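You operate a simulated robot arm through the tools that you are given. There is no shell and no other tool.

The job below is to be done with a simulated robot arm. You get a single attempt, and the scene is never put back.

JOB
Brush the dust on the black bench into the dustpan and empty it into the bin.
Fine: set the pan beside the dust first, its mouth toward it; put brush and pan back. Set down upright: green brush. What is to be rubbed or washed off counts as gone when no trace of it is left.

Only the result counts: the job must be done as asked and must still hold three seconds after the hand-in. Knocking over, shifting, dropping, spilling or breaking anything else fails it.

ROBOT AND FRAMES
A 7-joint arm with a two-finger parallel gripper, fixed in place. Base frame: the origin is on the floor under the middle of its stand, x ahead of it, y to its left, z up; the work surface is at about z = 0.15. Units: m, rad, N and s.
It reaches about 1.479 m from its shoulder. Its first joint turns from -2.897 to 2.897 rad. Payload 4.4 kg.
Tool frame: the origin (TCP) lies between the finger pads and is the grasp point; the fingertips stand 0.023 m ahead of it; z points along the fingers, y is the line along which they close. The gripper opens to 0.094 m. The fingers are 0.038 m wide and 0.01 m thick; the gripper's body (0.054 by 0.096 m) begins 0.039 m behind the TCP.
Orientation is that of the tool frame in the base frame, as a unit quaternion [w, x, y, z]. With the fingers straight down and closing along the base's y, the tool's x points along the base's -x, its y along +y and its z along -z.

CONTROLS
- The arm moves only by the tool drive_tool. Its argument "increments" is a list of rows, each an object of numbers (a shift or turn left out is 0, a gripper value left out holds the last): "dx", "dy", "dz": the shift along the tool's x, y, z in units of 300 mm (1.0 is 300 mm); "rx", "ry", "rz": the turn, a rotation vector about the tool's x, y, z in units of 90 degrees (1.0 is 90 degrees); "grip": the opening, from 0 (shut) to 1 (fully open). In form: [{"dx": .., "dy": .., "dz": .., "rx": .., "ry": .., "rz": .., "grip": ..}, ...]. A call has 1 to 20 rows; each row is the pose to reach, as a shift and turn from the pose commanded when the call began, along the tool's axes at that moment. A call with a number of a shift or a turn outside -1 to 1 is refused whole. Each row takes 0.2 s and may step no farther than 0.05 m and 0.15 rad from the row before; otherwise, or with a gripper value out of range, the whole call is refused. Where a pose cannot be reached the arm comes as near as it can. A force on the tool above 70 N (or 10 N above the force at the start of the call, whichever is more), or a blocked arm, ends the call early, and 0.2 s more pass. The fingers move at their own pace (about 0.072 m/s each) and stop on an object; they squeeze with about 34 N. The grip force told is the motor's: it shows also when the fingers shut on nothing. Time passes only in rows, and 0.2 s behind the last, so rows that repeat a pose let the fingers close. It gives the time, the measured TCP pose, the force on the tool (base axes), the opening and the grip force at its end, in the units of the frame above (readings bear some noise), with the torque about the TCP (base axes, N m) and any sound that the robot's microphone picked up, and new pictures: "pictures" is both (left out), scene, wrist or none.
- Cameras (640 x 400 px; columns grow to the right, rows downward): "scene" is fixed at [0.0507, -0.6475, 1.4761]; the picture's right is [0.65, -0.76, 0.00], its down [-0.35, -0.30, -0.89] and it looks along [0.67, 0.58, -0.47] (base axes); focal length 375 px, centre (320, 200). "wrist" rides on the gripper at [0.086, 0.016, -0.074] in the tool frame; the picture's right is [-0.18, 0.98, 0.00], its down [-0.58, -0.11, -0.81] and it looks along [-0.79, -0.15, 0.59] (tool axes); focal length 243 px, centre (320, 200). There is no depth. A picture from a camera that has moved, and an enlarged one, comes with that camera's place and axes in the base frame and with its lens. The place of the scene camera against the robot may be out by one fixed shift of up to 0.012 m in any direction.
- close_up(camera, box): a new picture of the part [left, top, right, bottom] of that camera's present view, enlarged. It takes no simulated time.
- sign_off(): hands the job in; it is judged then, once.

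Nothing tells you positions but the pictures and the camera data. Unless the task says otherwise, let go and move clear before handing in.

The tools are called after ">>>" as name(argument=value, ...) on one line, values as JSON. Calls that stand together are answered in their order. drive_tool: Moves the arm, as the interface text tells. Its arguments: {"type":"object","properties":{"increments":{"type":"array"},"pictures":{"type":"string","enum":["both","scene","wrist","none"]}},"required":["increments"]} The other tools are called the same way: close_up (camera, box) takes an enlarged picture of a part of a camera's view; sign_off () hands the job in.

At the start:

```text
time_s: 0.0
tool_pos: [0.8334, 0.2783, 1.1178]
orientation: [0.0, 0.001, 1.0, 0.0]
contact_force: [0.6, 0.1, 0.0]
torque: [0.02, 0.0, -0.01]
finger_gap: 0.094
grip_force: 0.0
```

scene: 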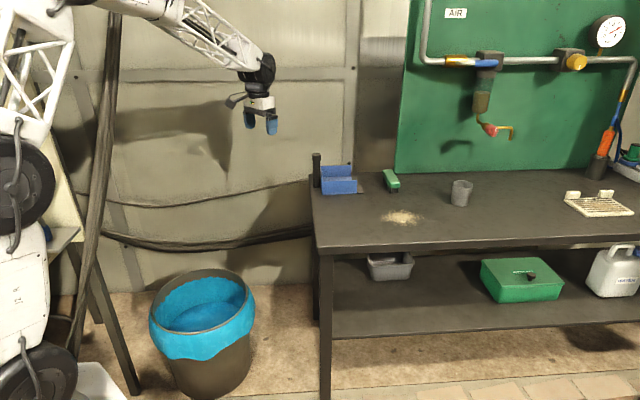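
wrist: 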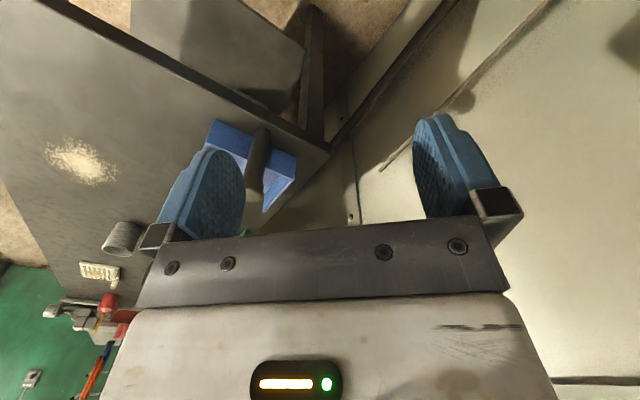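

I see a black bench with a dust pile, a blue dustpan with a dark handle at the bench's left corner, a green brush next to it, a cup, and a bin with a blue liner on the floor. I will enlarge the pictures before moving anything.

>>> close_up(camera="scene", box=[300, 140, 480, 252])

>>> close_up(camera="scene", box=[130, 250, 290, 400])

>>> close_up(camera="wrist", box=[0, 60, 340, 272])

```text
3.56 times, centred on (390, 196) of scene
camera zoom: at [0.0507, -0.6475, 1.4761], right [0.65, -0.76, 0.0], down [-0.35, -0.3, -0.89], along [0.67, 0.58, -0.47], focal length 1335 px, centre (71, 214)
```

zoom: 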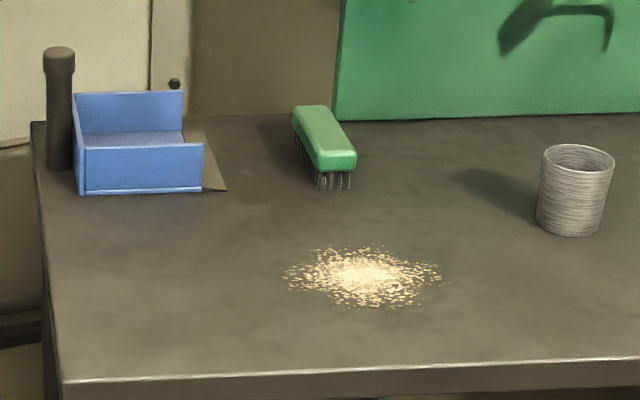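

```text
2.67 times, centred on (210, 325) of scene
camera zoom: at [0.0507, -0.6475, 1.4761], right [0.65, -0.76, 0.0], down [-0.35, -0.3, -0.89], along [0.67, 0.58, -0.47], focal length 1001 px, centre (613, -133)
```

zoom: 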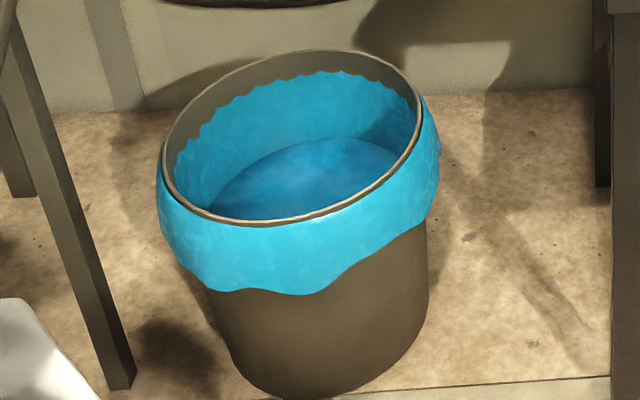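

```text
1.88 times, centred on (170, 166) of wrist
camera zoom: at [0.746, 0.2939, 1.1914], right [0.18, 0.98, 0.0], down [0.58, -0.11, 0.81], along [0.79, -0.15, -0.59], focal length 457 px, centre (602, 264)
```

zoom: 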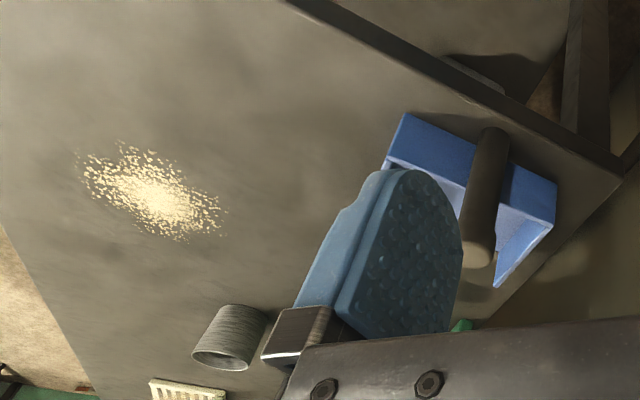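

The bench top is at about z = 0.88 and is turned roughly 45° to the base. By triangulation the dust is near (0.97, -0.185), the pan's upright handle near (0.965, 0.16), the brush near (1.14, -0.035) and the bin near (0.6, 0.45). First I turn the tool to line up with the bench and move back for a better look.

>>> drive_tool(increments=[{"dx": 0.0175, "dy": -0.1, "dz": -0.008, "rz": -0.0625}, {"dx": 0.035, "dy": -0.2, "dz": -0.016, "rz": -0.125}, {"dx": 0.0525, "dy": -0.3, "dz": -0.025, "rz": -0.1875}, {"dx": 0.07, "dy": -0.4, "dz": -0.033, "rz": -0.25}, {"dx": 0.0875, "dy": -0.5, "dz": -0.042, "rz": -0.3125}, {"dx": 0.105, "dy": -0.6, "dz": -0.05, "rz": -0.375}, {"dx": 0.1225, "dy": -0.7, "dz": -0.058, "rz": -0.4375}, {"dx": 0.14, "dy": -0.8, "dz": -0.067, "rz": -0.5}], pictures="both")

```text
time_s: 1.8
tool_pos: [0.7886, 0.0372, 1.1382]
orientation: [0.0, -0.384, 0.924, 0.001]
contact_force: [0.8, -0.7, 0.2]
torque: [0.06, 0.03, 0.01]
finger_gap: 0.0939
grip_force: 0.1
camera wrist: at [0.717, -0.0124, 1.2115], right [-0.57, 0.82, 0.0], down [0.49, 0.34, 0.81], along [0.66, 0.46, -0.59], focal length 243 px, centre (320, 200)
```

scene: 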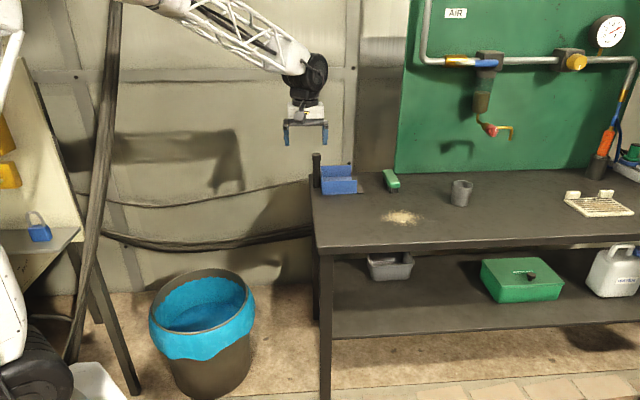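
wrist: 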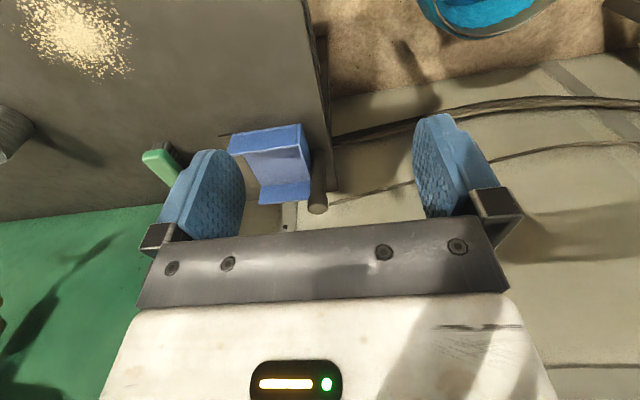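

The rotated tool is in line with the bench axes, and in the wrist view the pan and brush are partly hidden by the fingers. I'm moving above the bench for a clear look at the pan, brush and dust.

>>> drive_tool(increments=[{"dx": -0.052, "dy": -0.113, "dz": -0.012}, {"dx": -0.104, "dy": -0.226, "dz": -0.024}, {"dx": -0.156, "dy": -0.339, "dz": -0.036}, {"dx": -0.208, "dy": -0.452, "dz": -0.048}, {"dx": -0.26, "dy": -0.565, "dz": -0.06}], pictures="both")

```text
time_s: 3.0
tool_pos: [0.9648, -0.0309, 1.1555]
orientation: [-0.001, -0.384, 0.923, 0.0]
contact_force: [-0.5, -0.1, 0.6]
torque: [0.02, -0.03, 0.0]
finger_gap: 0.0939
grip_force: 0.0
camera wrist: at [0.8929, -0.0799, 1.2292], right [-0.56, 0.83, 0.0], down [0.49, 0.33, 0.81], along [0.67, 0.46, -0.59], focal length 243 px, centre (320, 200)
```

scene: 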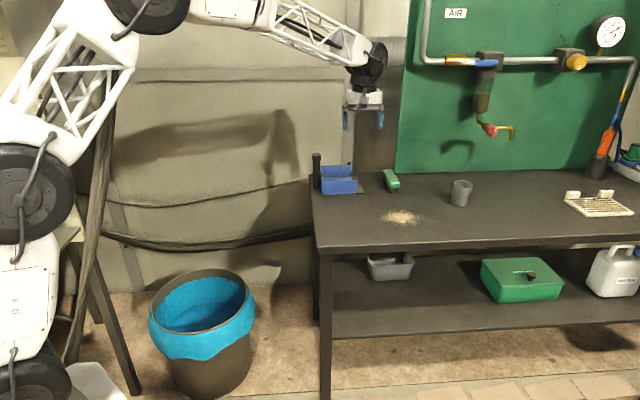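
wrist: 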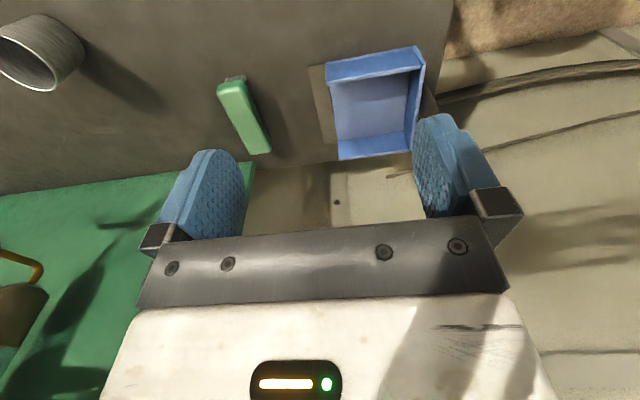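

>>> close_up(camera="wrist", box=[190, 20, 450, 182])

>>> close_up(camera="scene", box=[300, 145, 420, 220])

```text
2.46 times, centred on (320, 101) of wrist
camera zoom: at [0.8929, -0.0799, 1.2292], right [-0.56, 0.83, 0.0], down [0.49, 0.33, 0.81], along [0.67, 0.46, -0.59], focal length 597 px, centre (320, 444)
```

zoom: 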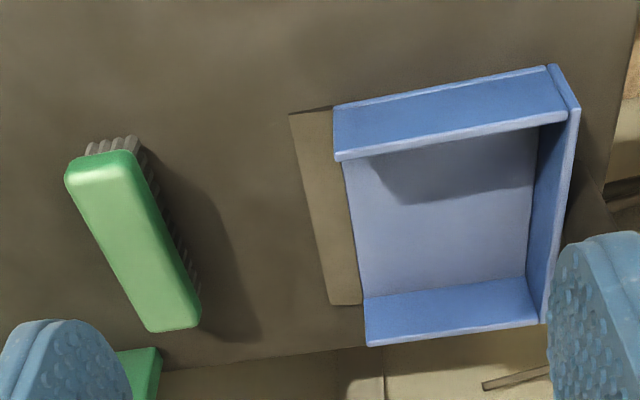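

```text
5.33 times, centred on (360, 182) of scene
camera zoom: at [0.0507, -0.6475, 1.4761], right [0.65, -0.76, 0.0], down [-0.35, -0.3, -0.89], along [0.67, 0.58, -0.47], focal length 2002 px, centre (107, 293)
```

zoom: 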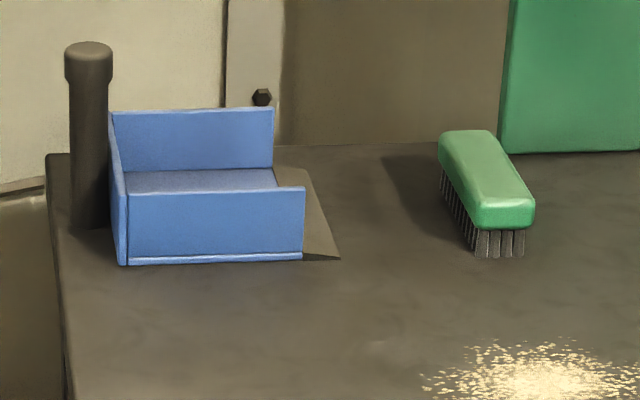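

The pan is square to the bench: its lip edge is at about (1.037, 0.000) to (1.137, 0.100), the mouth faces bench-right, and the handle is near (0.976, 0.162). The brush centre is near (1.14, -0.041), also in line with the bench. Next I look at the dust from above to fix its extent.

>>> drive_tool(increments=[{"dx": 0.133, "dy": -0.028}, {"dx": 0.267, "dy": -0.056}, {"dx": 0.4, "dy": -0.084}, {"dx": 0.533, "dy": -0.112}, {"dx": 0.667, "dy": -0.14}, {"dx": 0.8, "dy": -0.167}], pictures="wrist")

>>> close_up(camera="wrist", box=[160, 0, 480, 200])

```text
time_s: 4.4
tool_pos: [0.8297, -0.2322, 1.1552]
orientation: [0.0, -0.383, 0.924, 0.0]
contact_force: [0.5, -0.9, 0.6]
torque: [-0.03, 0.03, -0.01]
finger_gap: 0.0941
grip_force: 0.0
camera wrist: at [0.7573, -0.2824, 1.2287], right [-0.56, 0.83, 0.0], down [0.49, 0.33, 0.81], along [0.67, 0.46, -0.59], focal length 243 px, centre (320, 200)
```

wrist: 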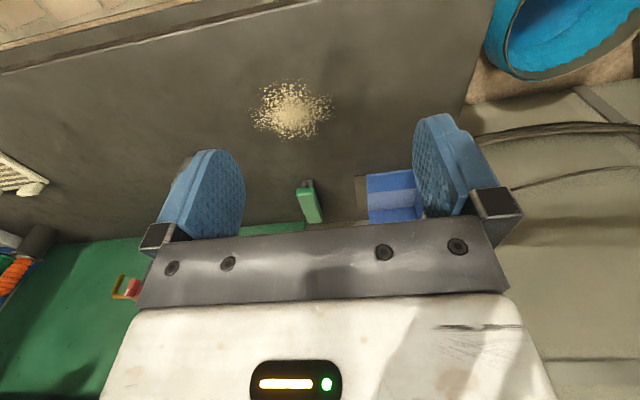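

```text
2.00 times, centred on (320, 100) of wrist
camera zoom: at [0.7573, -0.2824, 1.2287], right [-0.56, 0.83, 0.0], down [0.49, 0.33, 0.81], along [0.67, 0.46, -0.59], focal length 485 px, centre (320, 400)
```

zoom: 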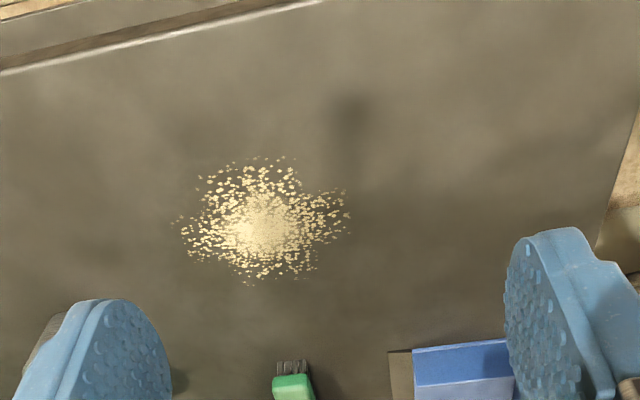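

The dust covers about u 0.20–0.34 and v 0.08–0.195 in bench coordinates, with its centre near (0.975, -0.186), so the 0.14 m wide pan can face it squarely. I now move toward the pan handle and look at it again before gripping.

>>> drive_tool(increments=[{"dx": -0.11, "dy": 0.073}, {"dx": -0.22, "dy": 0.147}, {"dx": -0.33, "dy": 0.22}, {"dx": -0.44, "dy": 0.293}, {"dx": -0.55, "dy": 0.367}, {"dx": -0.66, "dy": 0.44}, {"dx": -0.77, "dy": 0.513}, {"dx": -0.88, "dy": 0.587}], pictures="wrist")

>>> close_up(camera="wrist", box=[200, 0, 480, 175])

```text
time_s: 6.2
tool_pos: [0.8913, 0.0795, 1.1554]
orientation: [0.0, -0.383, 0.924, 0.0]
contact_force: [0.0, 0.5, -0.1]
torque: [0.0, 0.0, 0.0]
finger_gap: 0.094
grip_force: 0.1
camera wrist: at [0.8199, 0.0295, 1.2293], right [-0.56, 0.83, 0.0], down [0.49, 0.33, 0.81], along [0.67, 0.45, -0.59], focal length 243 px, centre (320, 200)
```

wrist: 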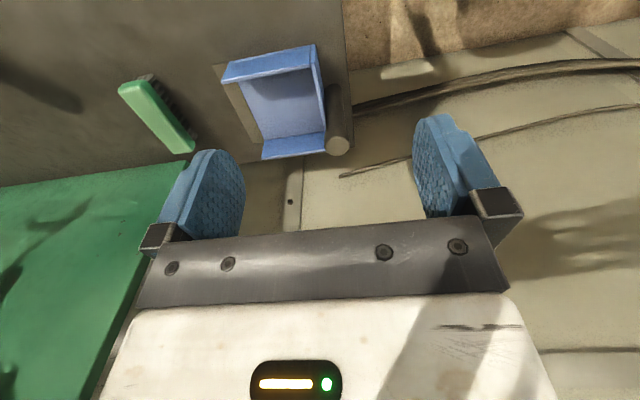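

```text
2.29 times, centred on (340, 88) of wrist
camera zoom: at [0.8199, 0.0295, 1.2293], right [-0.56, 0.83, 0.0], down [0.49, 0.33, 0.81], along [0.67, 0.45, -0.59], focal length 555 px, centre (274, 457)
```

zoom: 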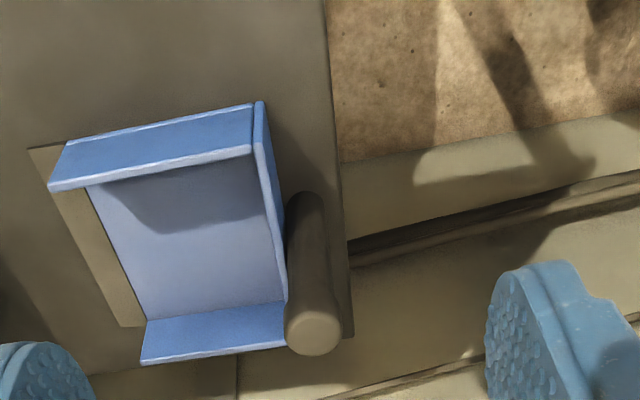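

The handle's round top is at about (0.974, 0.160) with its top near z = 1.003. I move straight above it and lower the open fingers around it.

>>> drive_tool(increments=[{"dx": -0.1, "dz": 0.05}, {"dx": -0.2, "dz": 0.1}, {"dx": -0.3, "dz": 0.15}, {"dx": -0.385, "dy": -0.005, "dz": 0.2}, {"dx": -0.385, "dy": -0.005, "dz": 0.3}, {"dx": -0.385, "dy": -0.005, "dz": 0.4}, {"dx": -0.385, "dy": -0.005, "dz": 0.45}], pictures="both")

>>> close_up(camera="scene", box=[280, 100, 400, 200])

```text
time_s: 7.8
tool_pos: [0.9773, 0.1596, 1.0195]
orientation: [0.0, -0.382, 0.924, 0.0]
contact_force: [-0.1, 0.5, 0.0]
torque: [0.0, -0.02, -0.01]
finger_gap: 0.0938
grip_force: 0.0
camera wrist: at [0.9047, 0.1098, 1.0941], right [-0.56, 0.83, 0.0], down [0.49, 0.33, 0.81], along [0.67, 0.46, -0.59], focal length 243 px, centre (320, 200)
```

scene: 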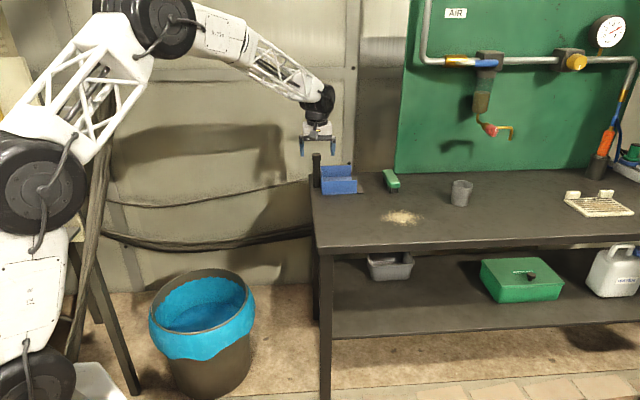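
wrist: 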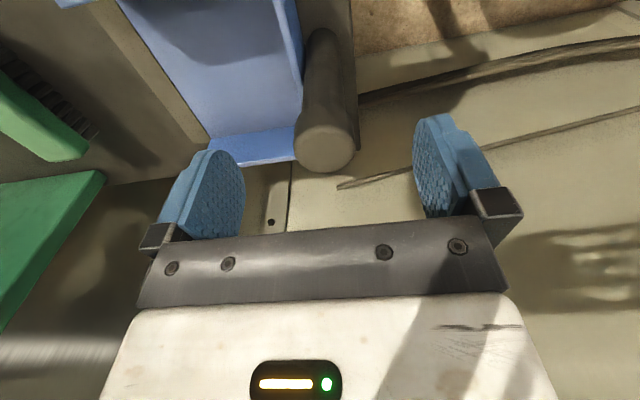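

```text
4.00 times, centred on (340, 150) of scene
camera zoom: at [0.0507, -0.6475, 1.4761], right [0.65, -0.76, 0.0], down [-0.35, -0.3, -0.89], along [0.67, 0.58, -0.47], focal length 1502 px, centre (240, 400)
```

zoom: 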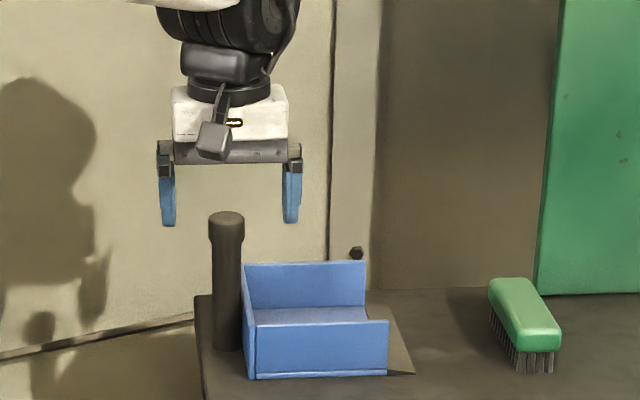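

The handle's top lies about 3 mm bench-left of the finger midline, just under the fingertips. I shift a touch, descend to about z = 0.974 and close on the handle.

>>> drive_tool(increments=[{"dx": 0.013, "dy": 0.01, "dz": 0.05}, {"dx": 0.013, "dy": 0.01, "dz": 0.1}, {"dx": 0.013, "dy": 0.01, "dz": 0.15}, {"dx": 0.013, "dy": 0.01, "dz": 0.15}], pictures="both")

>>> close_up(camera="scene", box=[280, 100, 400, 200])

```text
time_s: 8.8
tool_pos: [0.9717, 0.1574, 0.9748]
orientation: [0.0, -0.383, 0.924, 0.0]
contact_force: [-0.2, -1.1, -1.2]
torque: [0.0, -0.02, -0.01]
finger_gap: 0.094
grip_force: 0.1
camera wrist: at [0.899, 0.1089, 1.0492], right [-0.56, 0.83, 0.0], down [0.49, 0.33, 0.81], along [0.67, 0.46, -0.59], focal length 243 px, centre (320, 200)
```

scene: 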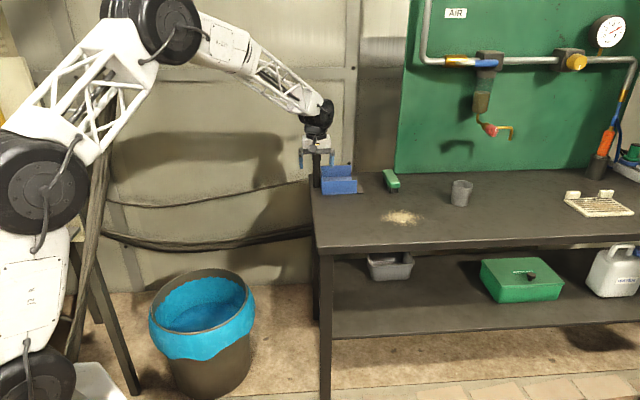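
wrist: 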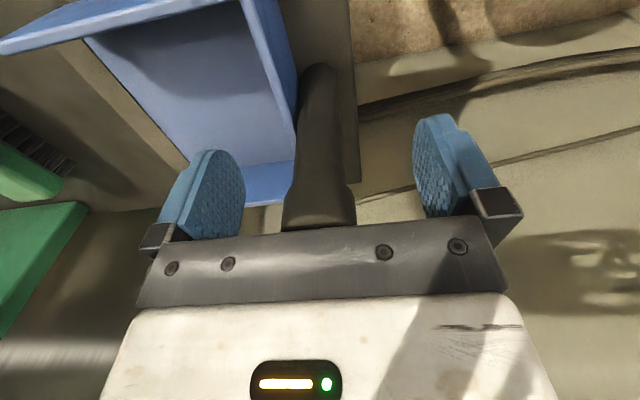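

```text
4.00 times, centred on (340, 150) of scene
camera zoom: at [0.0507, -0.6475, 1.4761], right [0.65, -0.76, 0.0], down [-0.35, -0.3, -0.89], along [0.67, 0.58, -0.47], focal length 1502 px, centre (240, 400)
```

zoom: 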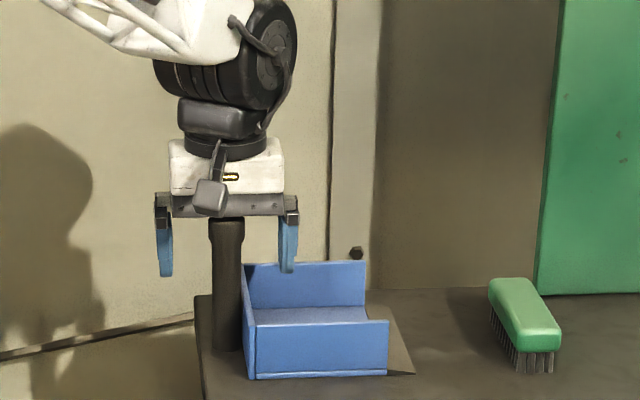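

The handle stands centred between the open fingers and nothing is being pushed. I close the gripper on it now.

>>> drive_tool(increments=[{"grip": 0}, {"grip": 0}, {"grip": 0}, {"grip": 0}, {"grip": 0}, {"grip": 0}], pictures="both")

>>> close_up(camera="scene", box=[280, 100, 400, 200])

```text
time_s: 10.2
tool_pos: [0.9721, 0.1581, 0.975]
orientation: [0.0, -0.383, 0.924, 0.0]
contact_force: [0.0, 0.5, 0.5]
torque: [-0.02, 0.01, -0.02]
finger_gap: 0.0313
grip_force: 34.1
camera wrist: at [0.8991, 0.109, 1.0494], right [-0.56, 0.83, 0.0], down [0.49, 0.33, 0.81], along [0.67, 0.46, -0.59], focal length 243 px, centre (320, 200)
```

scene: 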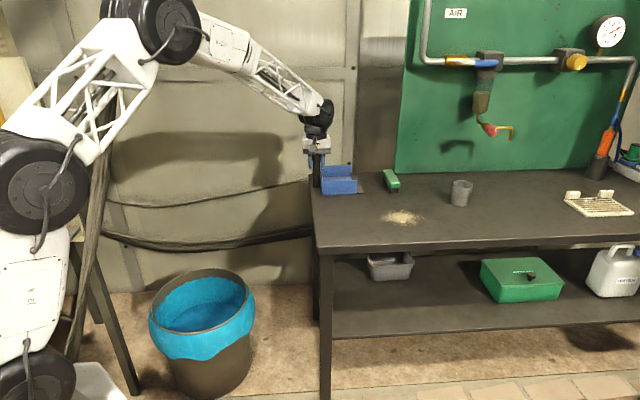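
wrist: 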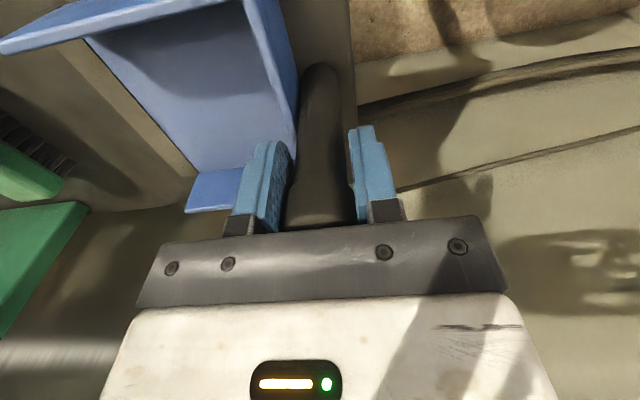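

```text
4.00 times, centred on (340, 150) of scene
camera zoom: at [0.0507, -0.6475, 1.4761], right [0.65, -0.76, 0.0], down [-0.35, -0.3, -0.89], along [0.67, 0.58, -0.47], focal length 1502 px, centre (240, 400)
```

zoom: 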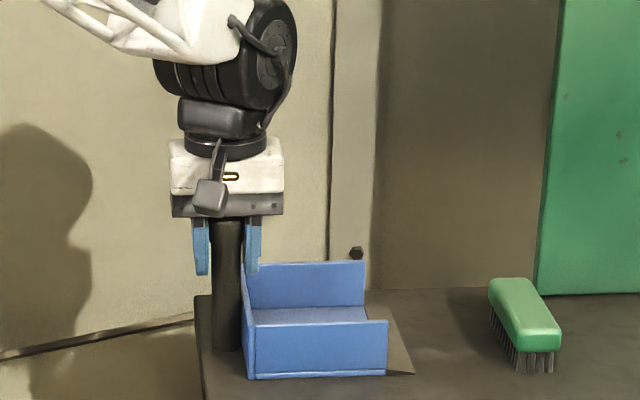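

The grip is firm with a 31 mm gap and the pan has not shifted; I note the grasp pose (0.972, 0.158, 0.975) for putting it back. Now I lift it a little to check how it hangs.

>>> drive_tool(increments=[{"dz": -0.03}, {"dz": -0.08}, {"dz": -0.14}, {"dz": -0.2}, {"dz": -0.2}], pictures="both")

>>> close_up(camera="scene", box=[280, 100, 400, 200])

```text
time_s: 11.4
tool_pos: [0.9693, 0.1585, 1.037]
orientation: [0.0, -0.383, 0.924, 0.0]
contact_force: [-0.7, 0.5, -1.9]
torque: [0.09, 0.05, -0.06]
finger_gap: 0.0303
grip_force: 34.0
camera wrist: at [0.8985, 0.1093, 1.111], right [-0.56, 0.83, 0.0], down [0.49, 0.33, 0.81], along [0.67, 0.46, -0.59], focal length 243 px, centre (320, 200)
```

scene: 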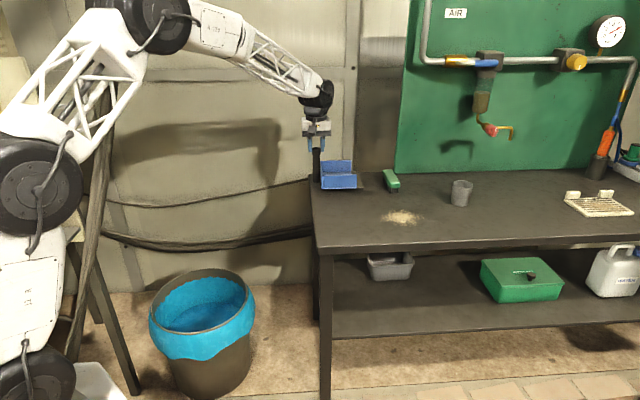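
wrist: 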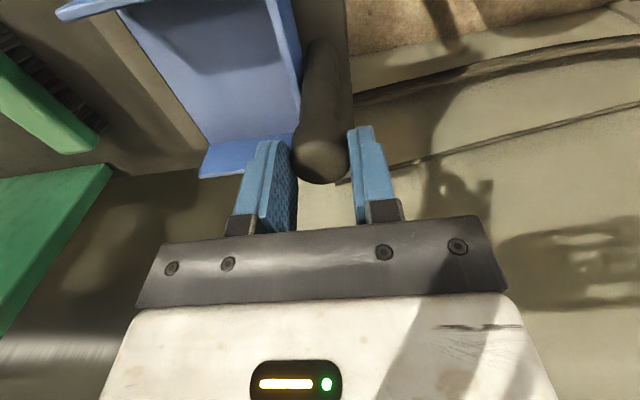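

```text
4.00 times, centred on (340, 150) of scene
camera zoom: at [0.0507, -0.6475, 1.4761], right [0.65, -0.76, 0.0], down [-0.35, -0.3, -0.89], along [0.67, 0.58, -0.47], focal length 1502 px, centre (240, 400)
```

zoom: 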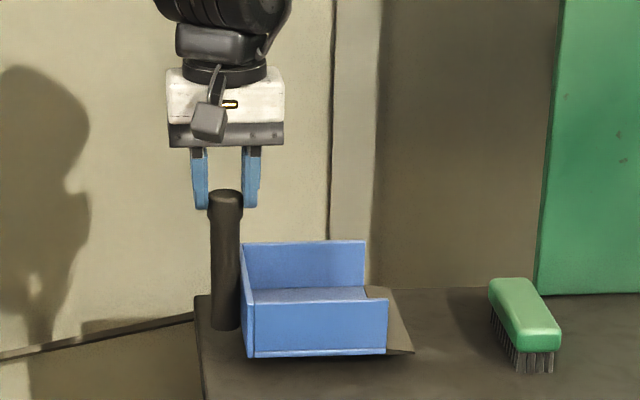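

The pan slipped: the gripper rose 62 mm but the pan only about 22 mm, so only the handle's top end is still between the fingertips. I lower it straight back to the bench gently before it can drop.

>>> drive_tool(increments=[{"dz": 0.03}, {"dz": 0.055}, {"dz": 0.07}], pictures="both")

>>> close_up(camera="scene", box=[280, 100, 400, 200])

```text
time_s: 12.2
tool_pos: [0.9709, 0.1602, 1.0167]
orientation: [0.001, -0.383, 0.924, 0.0]
contact_force: [-3.6, -0.8, 11.1]
torque: [-0.47, 0.69, 0.03]
finger_gap: 0.0299
grip_force: 34.2
camera wrist: at [0.8988, 0.1101, 1.0903], right [-0.56, 0.83, 0.0], down [0.49, 0.33, 0.81], along [0.67, 0.46, -0.59], focal length 243 px, centre (320, 200)
```

scene: 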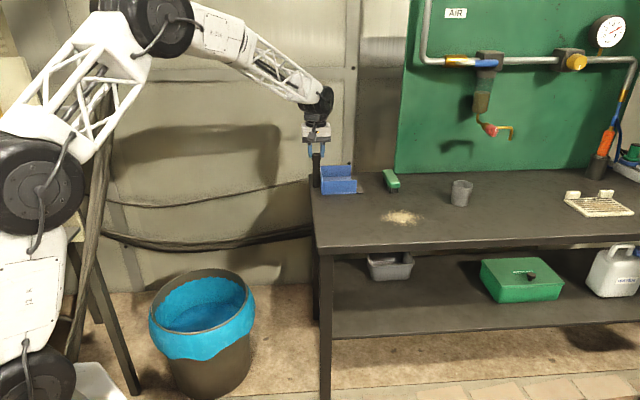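
wrist: 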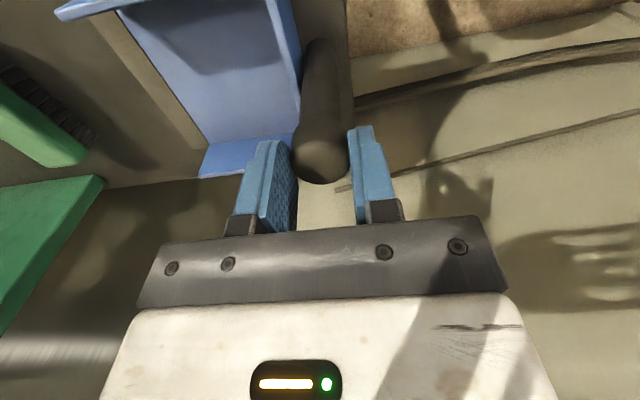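

```text
4.00 times, centred on (340, 150) of scene
camera zoom: at [0.0507, -0.6475, 1.4761], right [0.65, -0.76, 0.0], down [-0.35, -0.3, -0.89], along [0.67, 0.58, -0.47], focal length 1502 px, centre (240, 400)
```

zoom: 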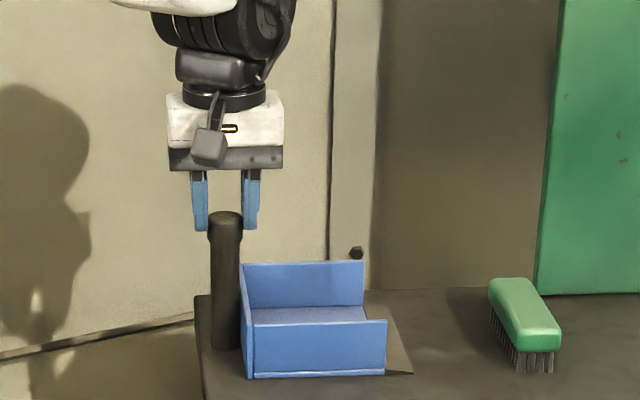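

The pan is back on the bench, practically in its old place, with just the handle's tip in the fingers. I open, go down so that the pads' centre sits on the handle's thick cap (about z = 0.989) instead of below it, and close again.

>>> drive_tool(increments=[{"dz": -0.006, "grip": 0}, {"dz": -0.006, "grip": 0.55}, {"dz": -0.006, "grip": 0.55}, {"dz": 0.03, "grip": 0.55}, {"dz": 0.06, "grip": 0.55}, {"dz": 0.09, "grip": 0.55}, {"dz": 0.09, "grip": 0}, {"dz": 0.09, "grip": 0}, {"dz": 0.09, "grip": 0}, {"dz": 0.09, "grip": 0}], pictures="both")

>>> close_up(camera="scene", box=[300, 120, 380, 200])

>>> close_up(camera="wrist", box=[200, 40, 440, 260])

```text
time_s: 14.4
tool_pos: [0.9704, 0.1601, 0.9861]
orientation: [0.0, -0.383, 0.924, 0.001]
contact_force: [-0.3, -0.7, 0.1]
torque: [0.08, 0.07, -0.01]
finger_gap: 0.0307
grip_force: 33.6
camera wrist: at [0.8985, 0.1091, 1.0614], right [-0.56, 0.83, 0.0], down [0.49, 0.33, 0.81], along [0.67, 0.46, -0.59], focal length 243 px, centre (320, 200)
```

scene: 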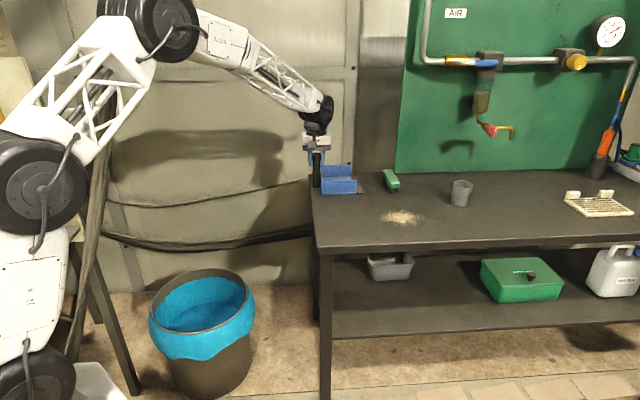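
wrist: 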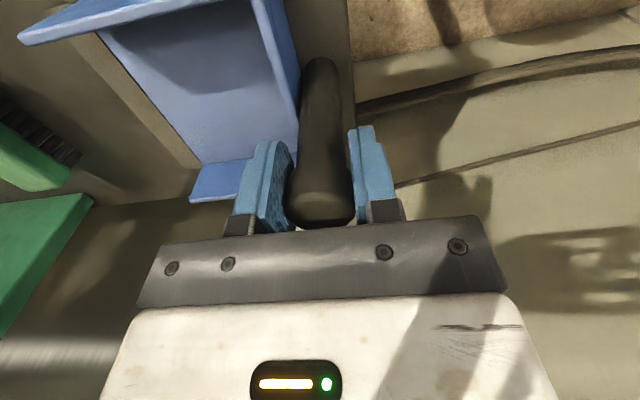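

```text
5.00 times, centred on (340, 160) of scene
camera zoom: at [0.0507, -0.6475, 1.4761], right [0.65, -0.76, 0.0], down [-0.35, -0.3, -0.89], along [0.67, 0.58, -0.47], focal length 1877 px, centre (220, 400)
```

zoom: 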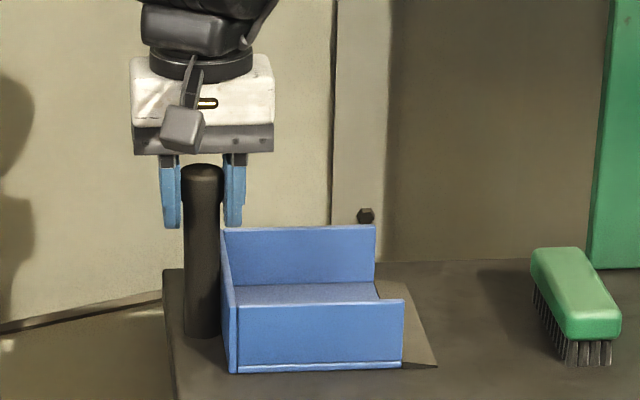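

```text
1.82 times, centred on (320, 150) of wrist
camera zoom: at [0.8985, 0.1091, 1.0614], right [-0.56, 0.83, 0.0], down [0.49, 0.33, 0.81], along [0.67, 0.46, -0.59], focal length 441 px, centre (320, 291)
```

zoom: 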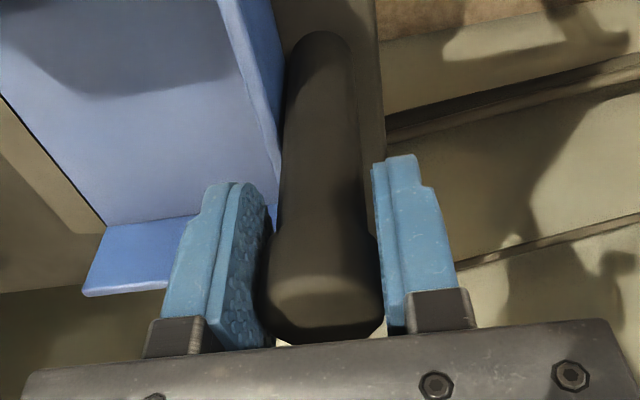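

The cap is now centred between the pads with a 31 mm gap. I lift by only about 8 mm, slowly, to see whether it slips again.

>>> drive_tool(increments=[{"dz": -0.005}, {"dz": -0.01}, {"dz": -0.015}, {"dz": -0.02}, {"dz": -0.027}, {"dz": -0.027}], pictures="scene")

>>> close_up(camera="scene", box=[300, 120, 380, 200])

>>> close_up(camera="wrist", box=[200, 40, 440, 260])

```text
time_s: 15.8
tool_pos: [0.9713, 0.1594, 0.9953]
orientation: [0.0, -0.382, 0.924, 0.0]
contact_force: [-0.1, -0.1, -2.2]
torque: [0.05, 0.09, 0.0]
finger_gap: 0.0309
grip_force: 33.9
```

scene: 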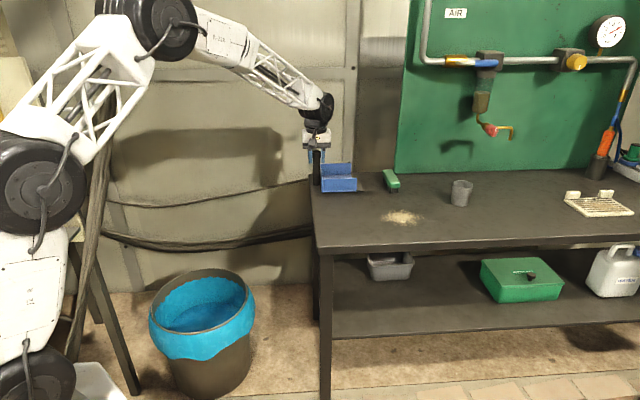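

```text
5.00 times, centred on (340, 160) of scene
camera zoom: at [0.0507, -0.6475, 1.4761], right [0.65, -0.76, 0.0], down [-0.35, -0.3, -0.89], along [0.67, 0.58, -0.47], focal length 1877 px, centre (220, 400)
```

zoom: 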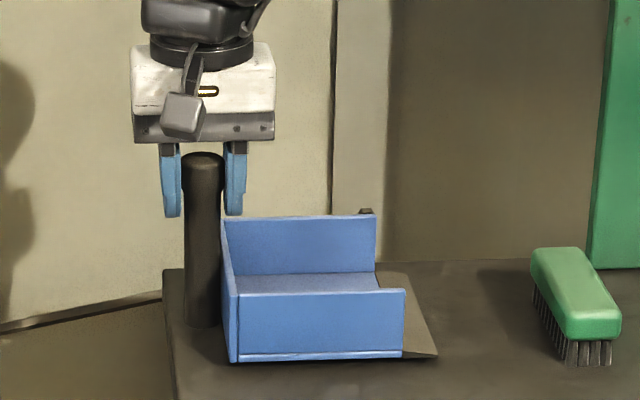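

```text
1.82 times, centred on (320, 150) of wrist
camera zoom: at [0.8987, 0.1087, 1.0699], right [-0.56, 0.83, 0.0], down [0.49, 0.33, 0.81], along [0.67, 0.46, -0.59], focal length 441 px, centre (320, 291)
```

zoom: 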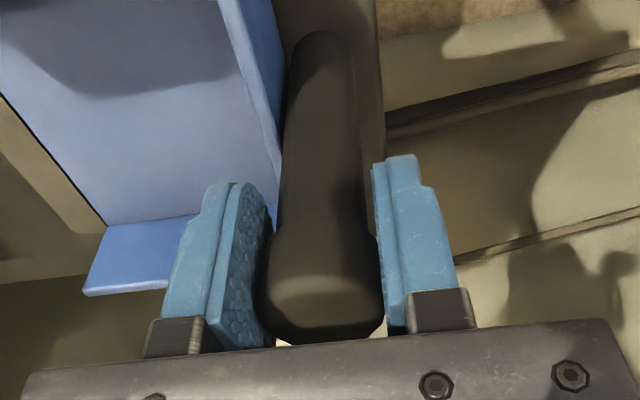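

It held this time: the wrist view is unchanged and the pan rose with the hand, weighing about 2.2 N. I raise it another centimetre and carry it slowly, mouth still facing bench-right, to beside the dust.

>>> drive_tool(increments=[{"dz": -0.015}, {"dz": -0.035}, {"dx": 0.05, "dy": -0.003, "dz": -0.04}, {"dx": 0.12, "dy": -0.005, "dz": -0.04}, {"dx": 0.19, "dy": -0.007, "dz": -0.04}, {"dx": 0.26, "dy": -0.009, "dz": -0.04}, {"dx": 0.33, "dy": -0.011, "dz": -0.04}, {"dx": 0.4, "dy": -0.013, "dz": -0.04}, {"dx": 0.47, "dy": -0.015, "dz": -0.04}, {"dx": 0.54, "dy": -0.018, "dz": -0.04}, {"dx": 0.61, "dy": -0.021, "dz": -0.04}, {"dx": 0.68, "dy": -0.024, "dz": -0.04}, {"dx": 0.75, "dy": -0.026, "dz": -0.04}, {"dx": 0.807, "dy": -0.027, "dz": -0.04}, {"dx": 0.807, "dy": -0.027, "dz": -0.04}], pictures="both")

>>> close_up(camera="scene", box=[300, 150, 460, 250])

>>> close_up(camera="wrist", box=[0, 0, 440, 275])

```text
time_s: 19.0
tool_pos: [0.8047, -0.0187, 1.008]
orientation: [0.0, -0.382, 0.924, 0.0]
contact_force: [-0.1, -0.1, -2.0]
torque: [0.08, 0.05, 0.01]
finger_gap: 0.031
grip_force: 33.9
camera wrist: at [0.7337, -0.0686, 1.0817], right [-0.56, 0.83, 0.0], down [0.49, 0.33, 0.81], along [0.67, 0.46, -0.59], focal length 243 px, centre (320, 200)
```

scene: 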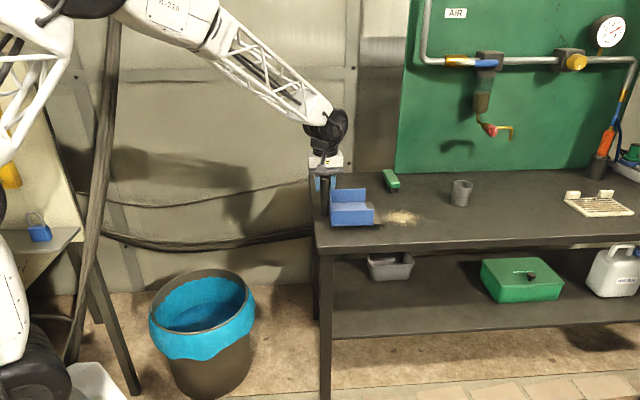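
wrist: 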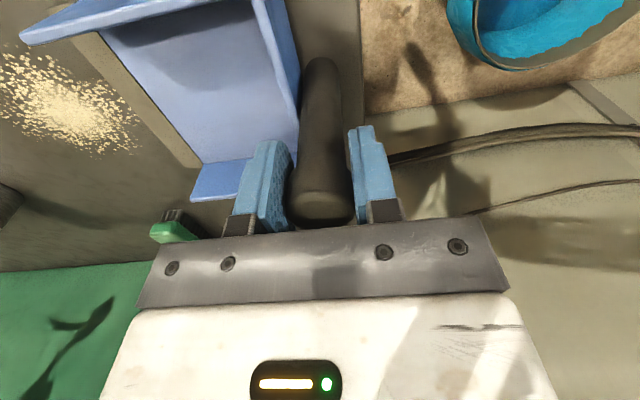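

```text
4.00 times, centred on (380, 200) of scene
camera zoom: at [0.0507, -0.6475, 1.4761], right [0.65, -0.76, 0.0], down [-0.35, -0.3, -0.89], along [0.67, 0.58, -0.47], focal length 1502 px, centre (80, 200)
```

zoom: 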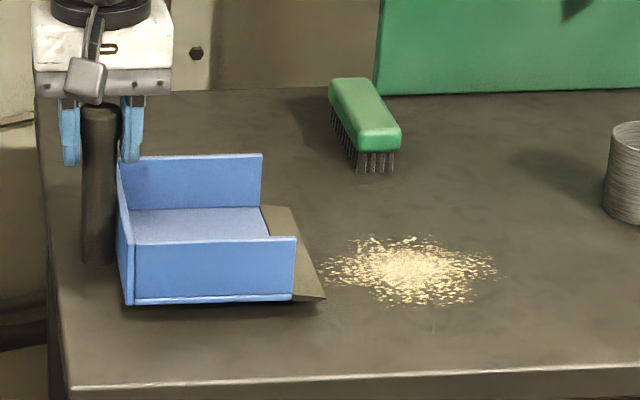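

```text
1.45 times, centred on (220, 138) of wrist
camera zoom: at [0.7337, -0.0686, 1.0817], right [-0.56, 0.83, 0.0], down [0.49, 0.33, 0.81], along [0.67, 0.46, -0.59], focal length 353 px, centre (466, 291)
```

zoom: 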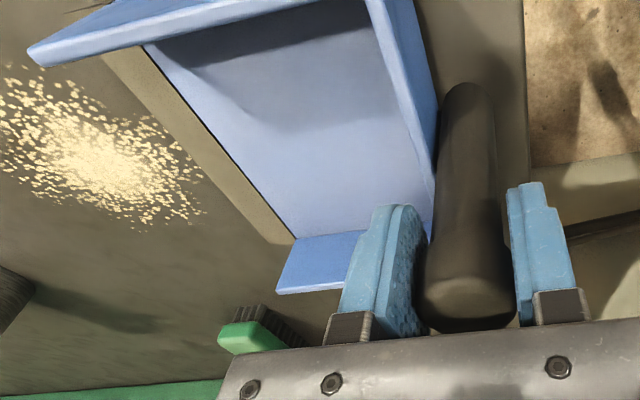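

The pan hangs about 2 cm above the bench with its mouth facing the dust, centred on it and about 1–2 cm away. I lower it gently until it rests.

>>> drive_tool(increments=[{"dz": 0.02}, {"dz": 0.04}, {"dz": 0.055}, {"dz": 0.064}, {"dz": 0.069}, {"dz": 0.071}], pictures="none")

>>> close_up(camera="scene", box=[300, 150, 460, 250])

```text
time_s: 20.4
tool_pos: [0.8054, -0.018, 0.9878]
orientation: [0.001, -0.383, 0.924, -0.001]
contact_force: [-4.0, -0.1, 11.0]
torque: [-0.09, 0.13, 0.02]
finger_gap: 0.0309
grip_force: 33.9
```

```text
4.00 times, centred on (380, 200) of scene
camera zoom: at [0.0507, -0.6475, 1.4761], right [0.65, -0.76, 0.0], down [-0.35, -0.3, -0.89], along [0.67, 0.58, -0.47], focal length 1502 px, centre (80, 200)
```

zoom: 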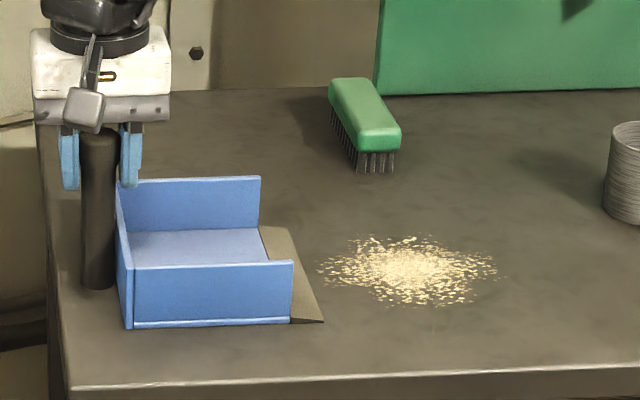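

The pan rests flat on the bench with its mouth toward the dust. I take off the slight downward push, open the fingers, and rise clear.

>>> drive_tool(increments=[{"dz": -0.006, "grip": 0}, {"dz": -0.006, "grip": 0.6}, {"dz": -0.006, "grip": 1}, {"dz": -0.006, "grip": 1}, {"dz": -0.04, "grip": 1}, {"dz": -0.1, "grip": 1}, {"dz": -0.2, "grip": 1}, {"dz": -0.3, "grip": 1}, {"dz": -0.4, "grip": 1}], pictures="both")

>>> close_up(camera="scene", box=[300, 150, 460, 250])

```text
time_s: 22.4
tool_pos: [0.8043, -0.0173, 1.105]
orientation: [0.0, -0.383, 0.924, -0.001]
contact_force: [1.2, 0.5, -0.5]
torque: [0.02, -0.01, 0.01]
finger_gap: 0.094
grip_force: 0.0
camera wrist: at [0.7322, -0.0671, 1.1796], right [-0.56, 0.83, 0.0], down [0.49, 0.33, 0.81], along [0.66, 0.46, -0.59], focal length 243 px, centre (320, 200)
```

scene: 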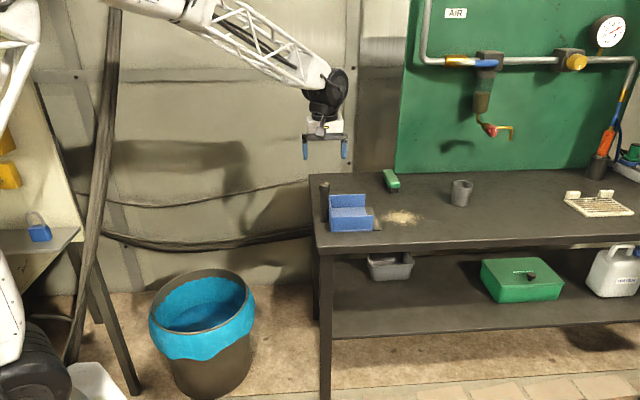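
wrist: 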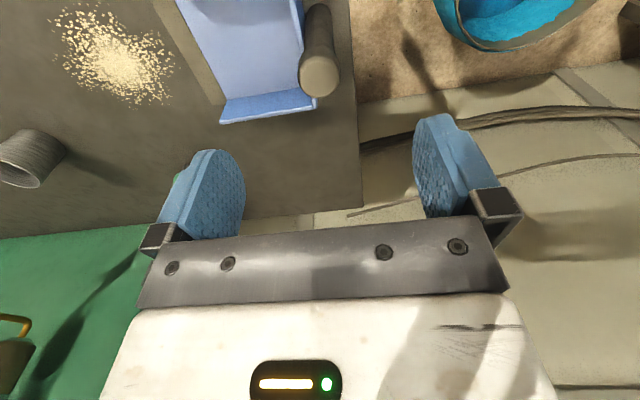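

```text
4.00 times, centred on (380, 200) of scene
camera zoom: at [0.0507, -0.6475, 1.4761], right [0.65, -0.76, 0.0], down [-0.35, -0.3, -0.89], along [0.67, 0.58, -0.47], focal length 1502 px, centre (80, 200)
```

zoom: 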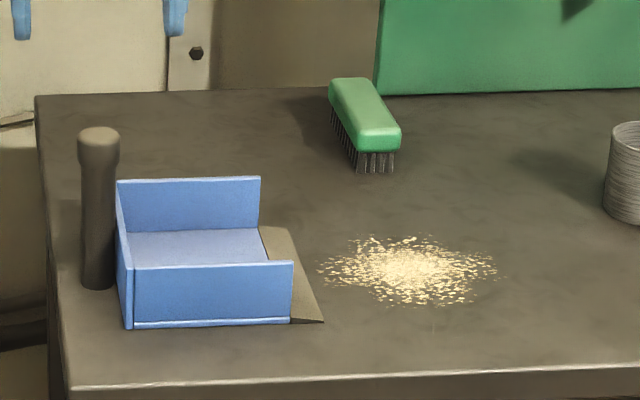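

The pan stands released beside the dust, with its lip at about u = 0.191 and spanning v 0.07–0.21. Next I move over to view the brush before gripping it.

>>> drive_tool(increments=[{"dx": -0.042, "dy": -0.119}, {"dx": -0.084, "dy": -0.238}, {"dx": -0.126, "dy": -0.357}, {"dx": -0.168, "dy": -0.476}, {"dx": -0.21, "dy": -0.595}, {"dx": -0.252, "dy": -0.714}, {"dx": -0.293, "dy": -0.833}], pictures="wrist")

>>> close_up(camera="wrist", box=[200, 0, 440, 180])

```text
time_s: 24.0
tool_pos: [1.0444, -0.1324, 1.1068]
orientation: [0.001, -0.383, 0.924, -0.001]
contact_force: [-0.8, 0.2, 1.0]
torque: [0.01, 0.01, -0.03]
finger_gap: 0.0941
grip_force: 0.0
camera wrist: at [0.9731, -0.1814, 1.1809], right [-0.56, 0.83, 0.0], down [0.49, 0.33, 0.81], along [0.67, 0.46, -0.59], focal length 243 px, centre (320, 200)
```

wrist: 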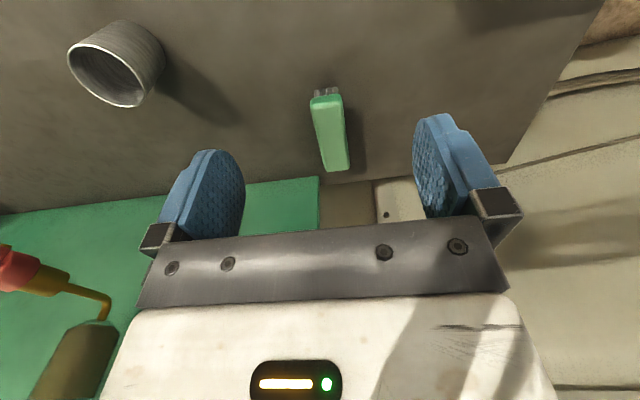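

```text
2.22 times, centred on (320, 90) of wrist
camera zoom: at [0.9731, -0.1814, 1.1809], right [-0.56, 0.83, 0.0], down [0.49, 0.33, 0.81], along [0.67, 0.46, -0.59], focal length 539 px, centre (320, 444)
```

zoom: 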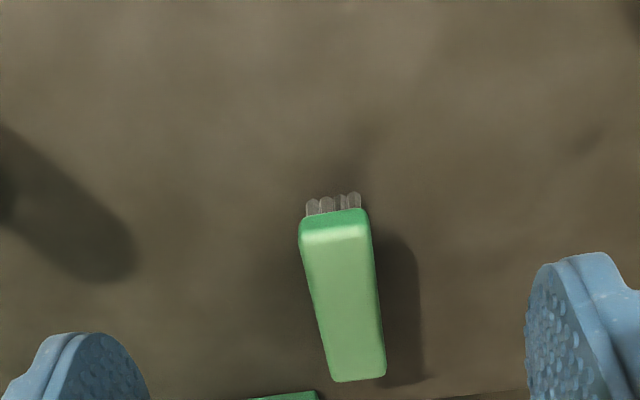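

The brush centre comes out at about (1.144, -0.040), with its long axis along the bench depth, about 0.11 m by 0.036 m. I move above it and look once more before the last descent.

>>> drive_tool(increments=[{"dx": -0.11, "dy": -0.004, "dz": 0.05}, {"dx": -0.22, "dy": -0.008, "dz": 0.1}, {"dx": -0.33, "dy": -0.012, "dz": 0.15}, {"dx": -0.453, "dy": -0.017, "dz": 0.2}, {"dx": -0.453, "dy": -0.017, "dz": 0.3}, {"dx": -0.453, "dy": -0.017, "dz": 0.4}, {"dx": -0.453, "dy": -0.017, "dz": 0.45}], pictures="both")

>>> close_up(camera="scene", box=[340, 100, 460, 200])

```text
time_s: 25.6
tool_pos: [1.1453, -0.0402, 0.972]
orientation: [-0.001, -0.383, 0.924, 0.0]
contact_force: [-0.7, 0.5, -0.2]
torque: [0.0, -0.01, 0.02]
finger_gap: 0.0941
grip_force: 0.1
camera wrist: at [1.0733, -0.0892, 1.0456], right [-0.56, 0.83, 0.0], down [0.49, 0.33, 0.81], along [0.67, 0.46, -0.59], focal length 243 px, centre (320, 200)
```

scene: 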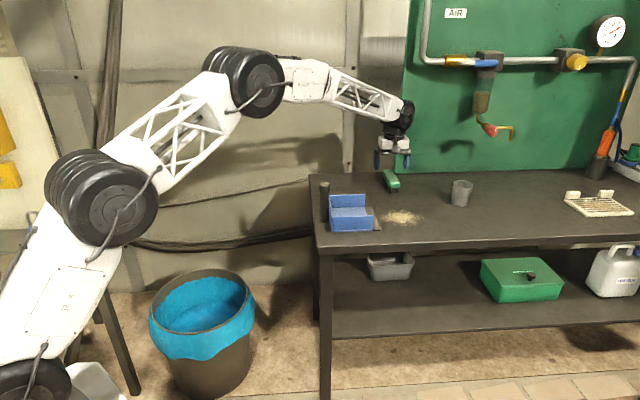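
wrist: 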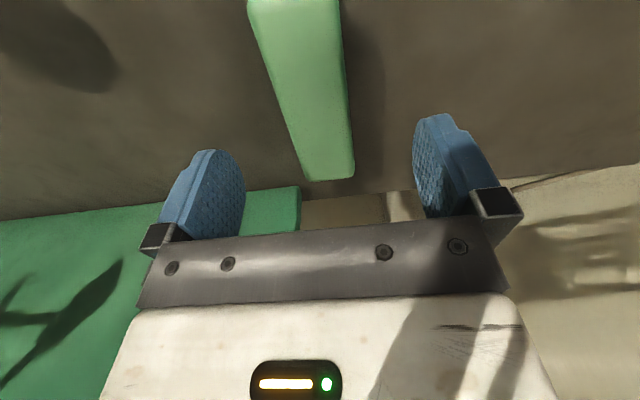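

```text
4.00 times, centred on (400, 150) of scene
camera zoom: at [0.0507, -0.6475, 1.4761], right [0.65, -0.76, 0.0], down [-0.35, -0.3, -0.89], along [0.67, 0.58, -0.47], focal length 1502 px, centre (0, 400)
```

zoom: 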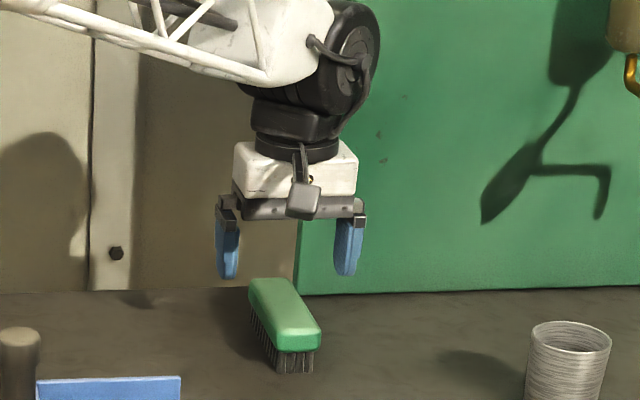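

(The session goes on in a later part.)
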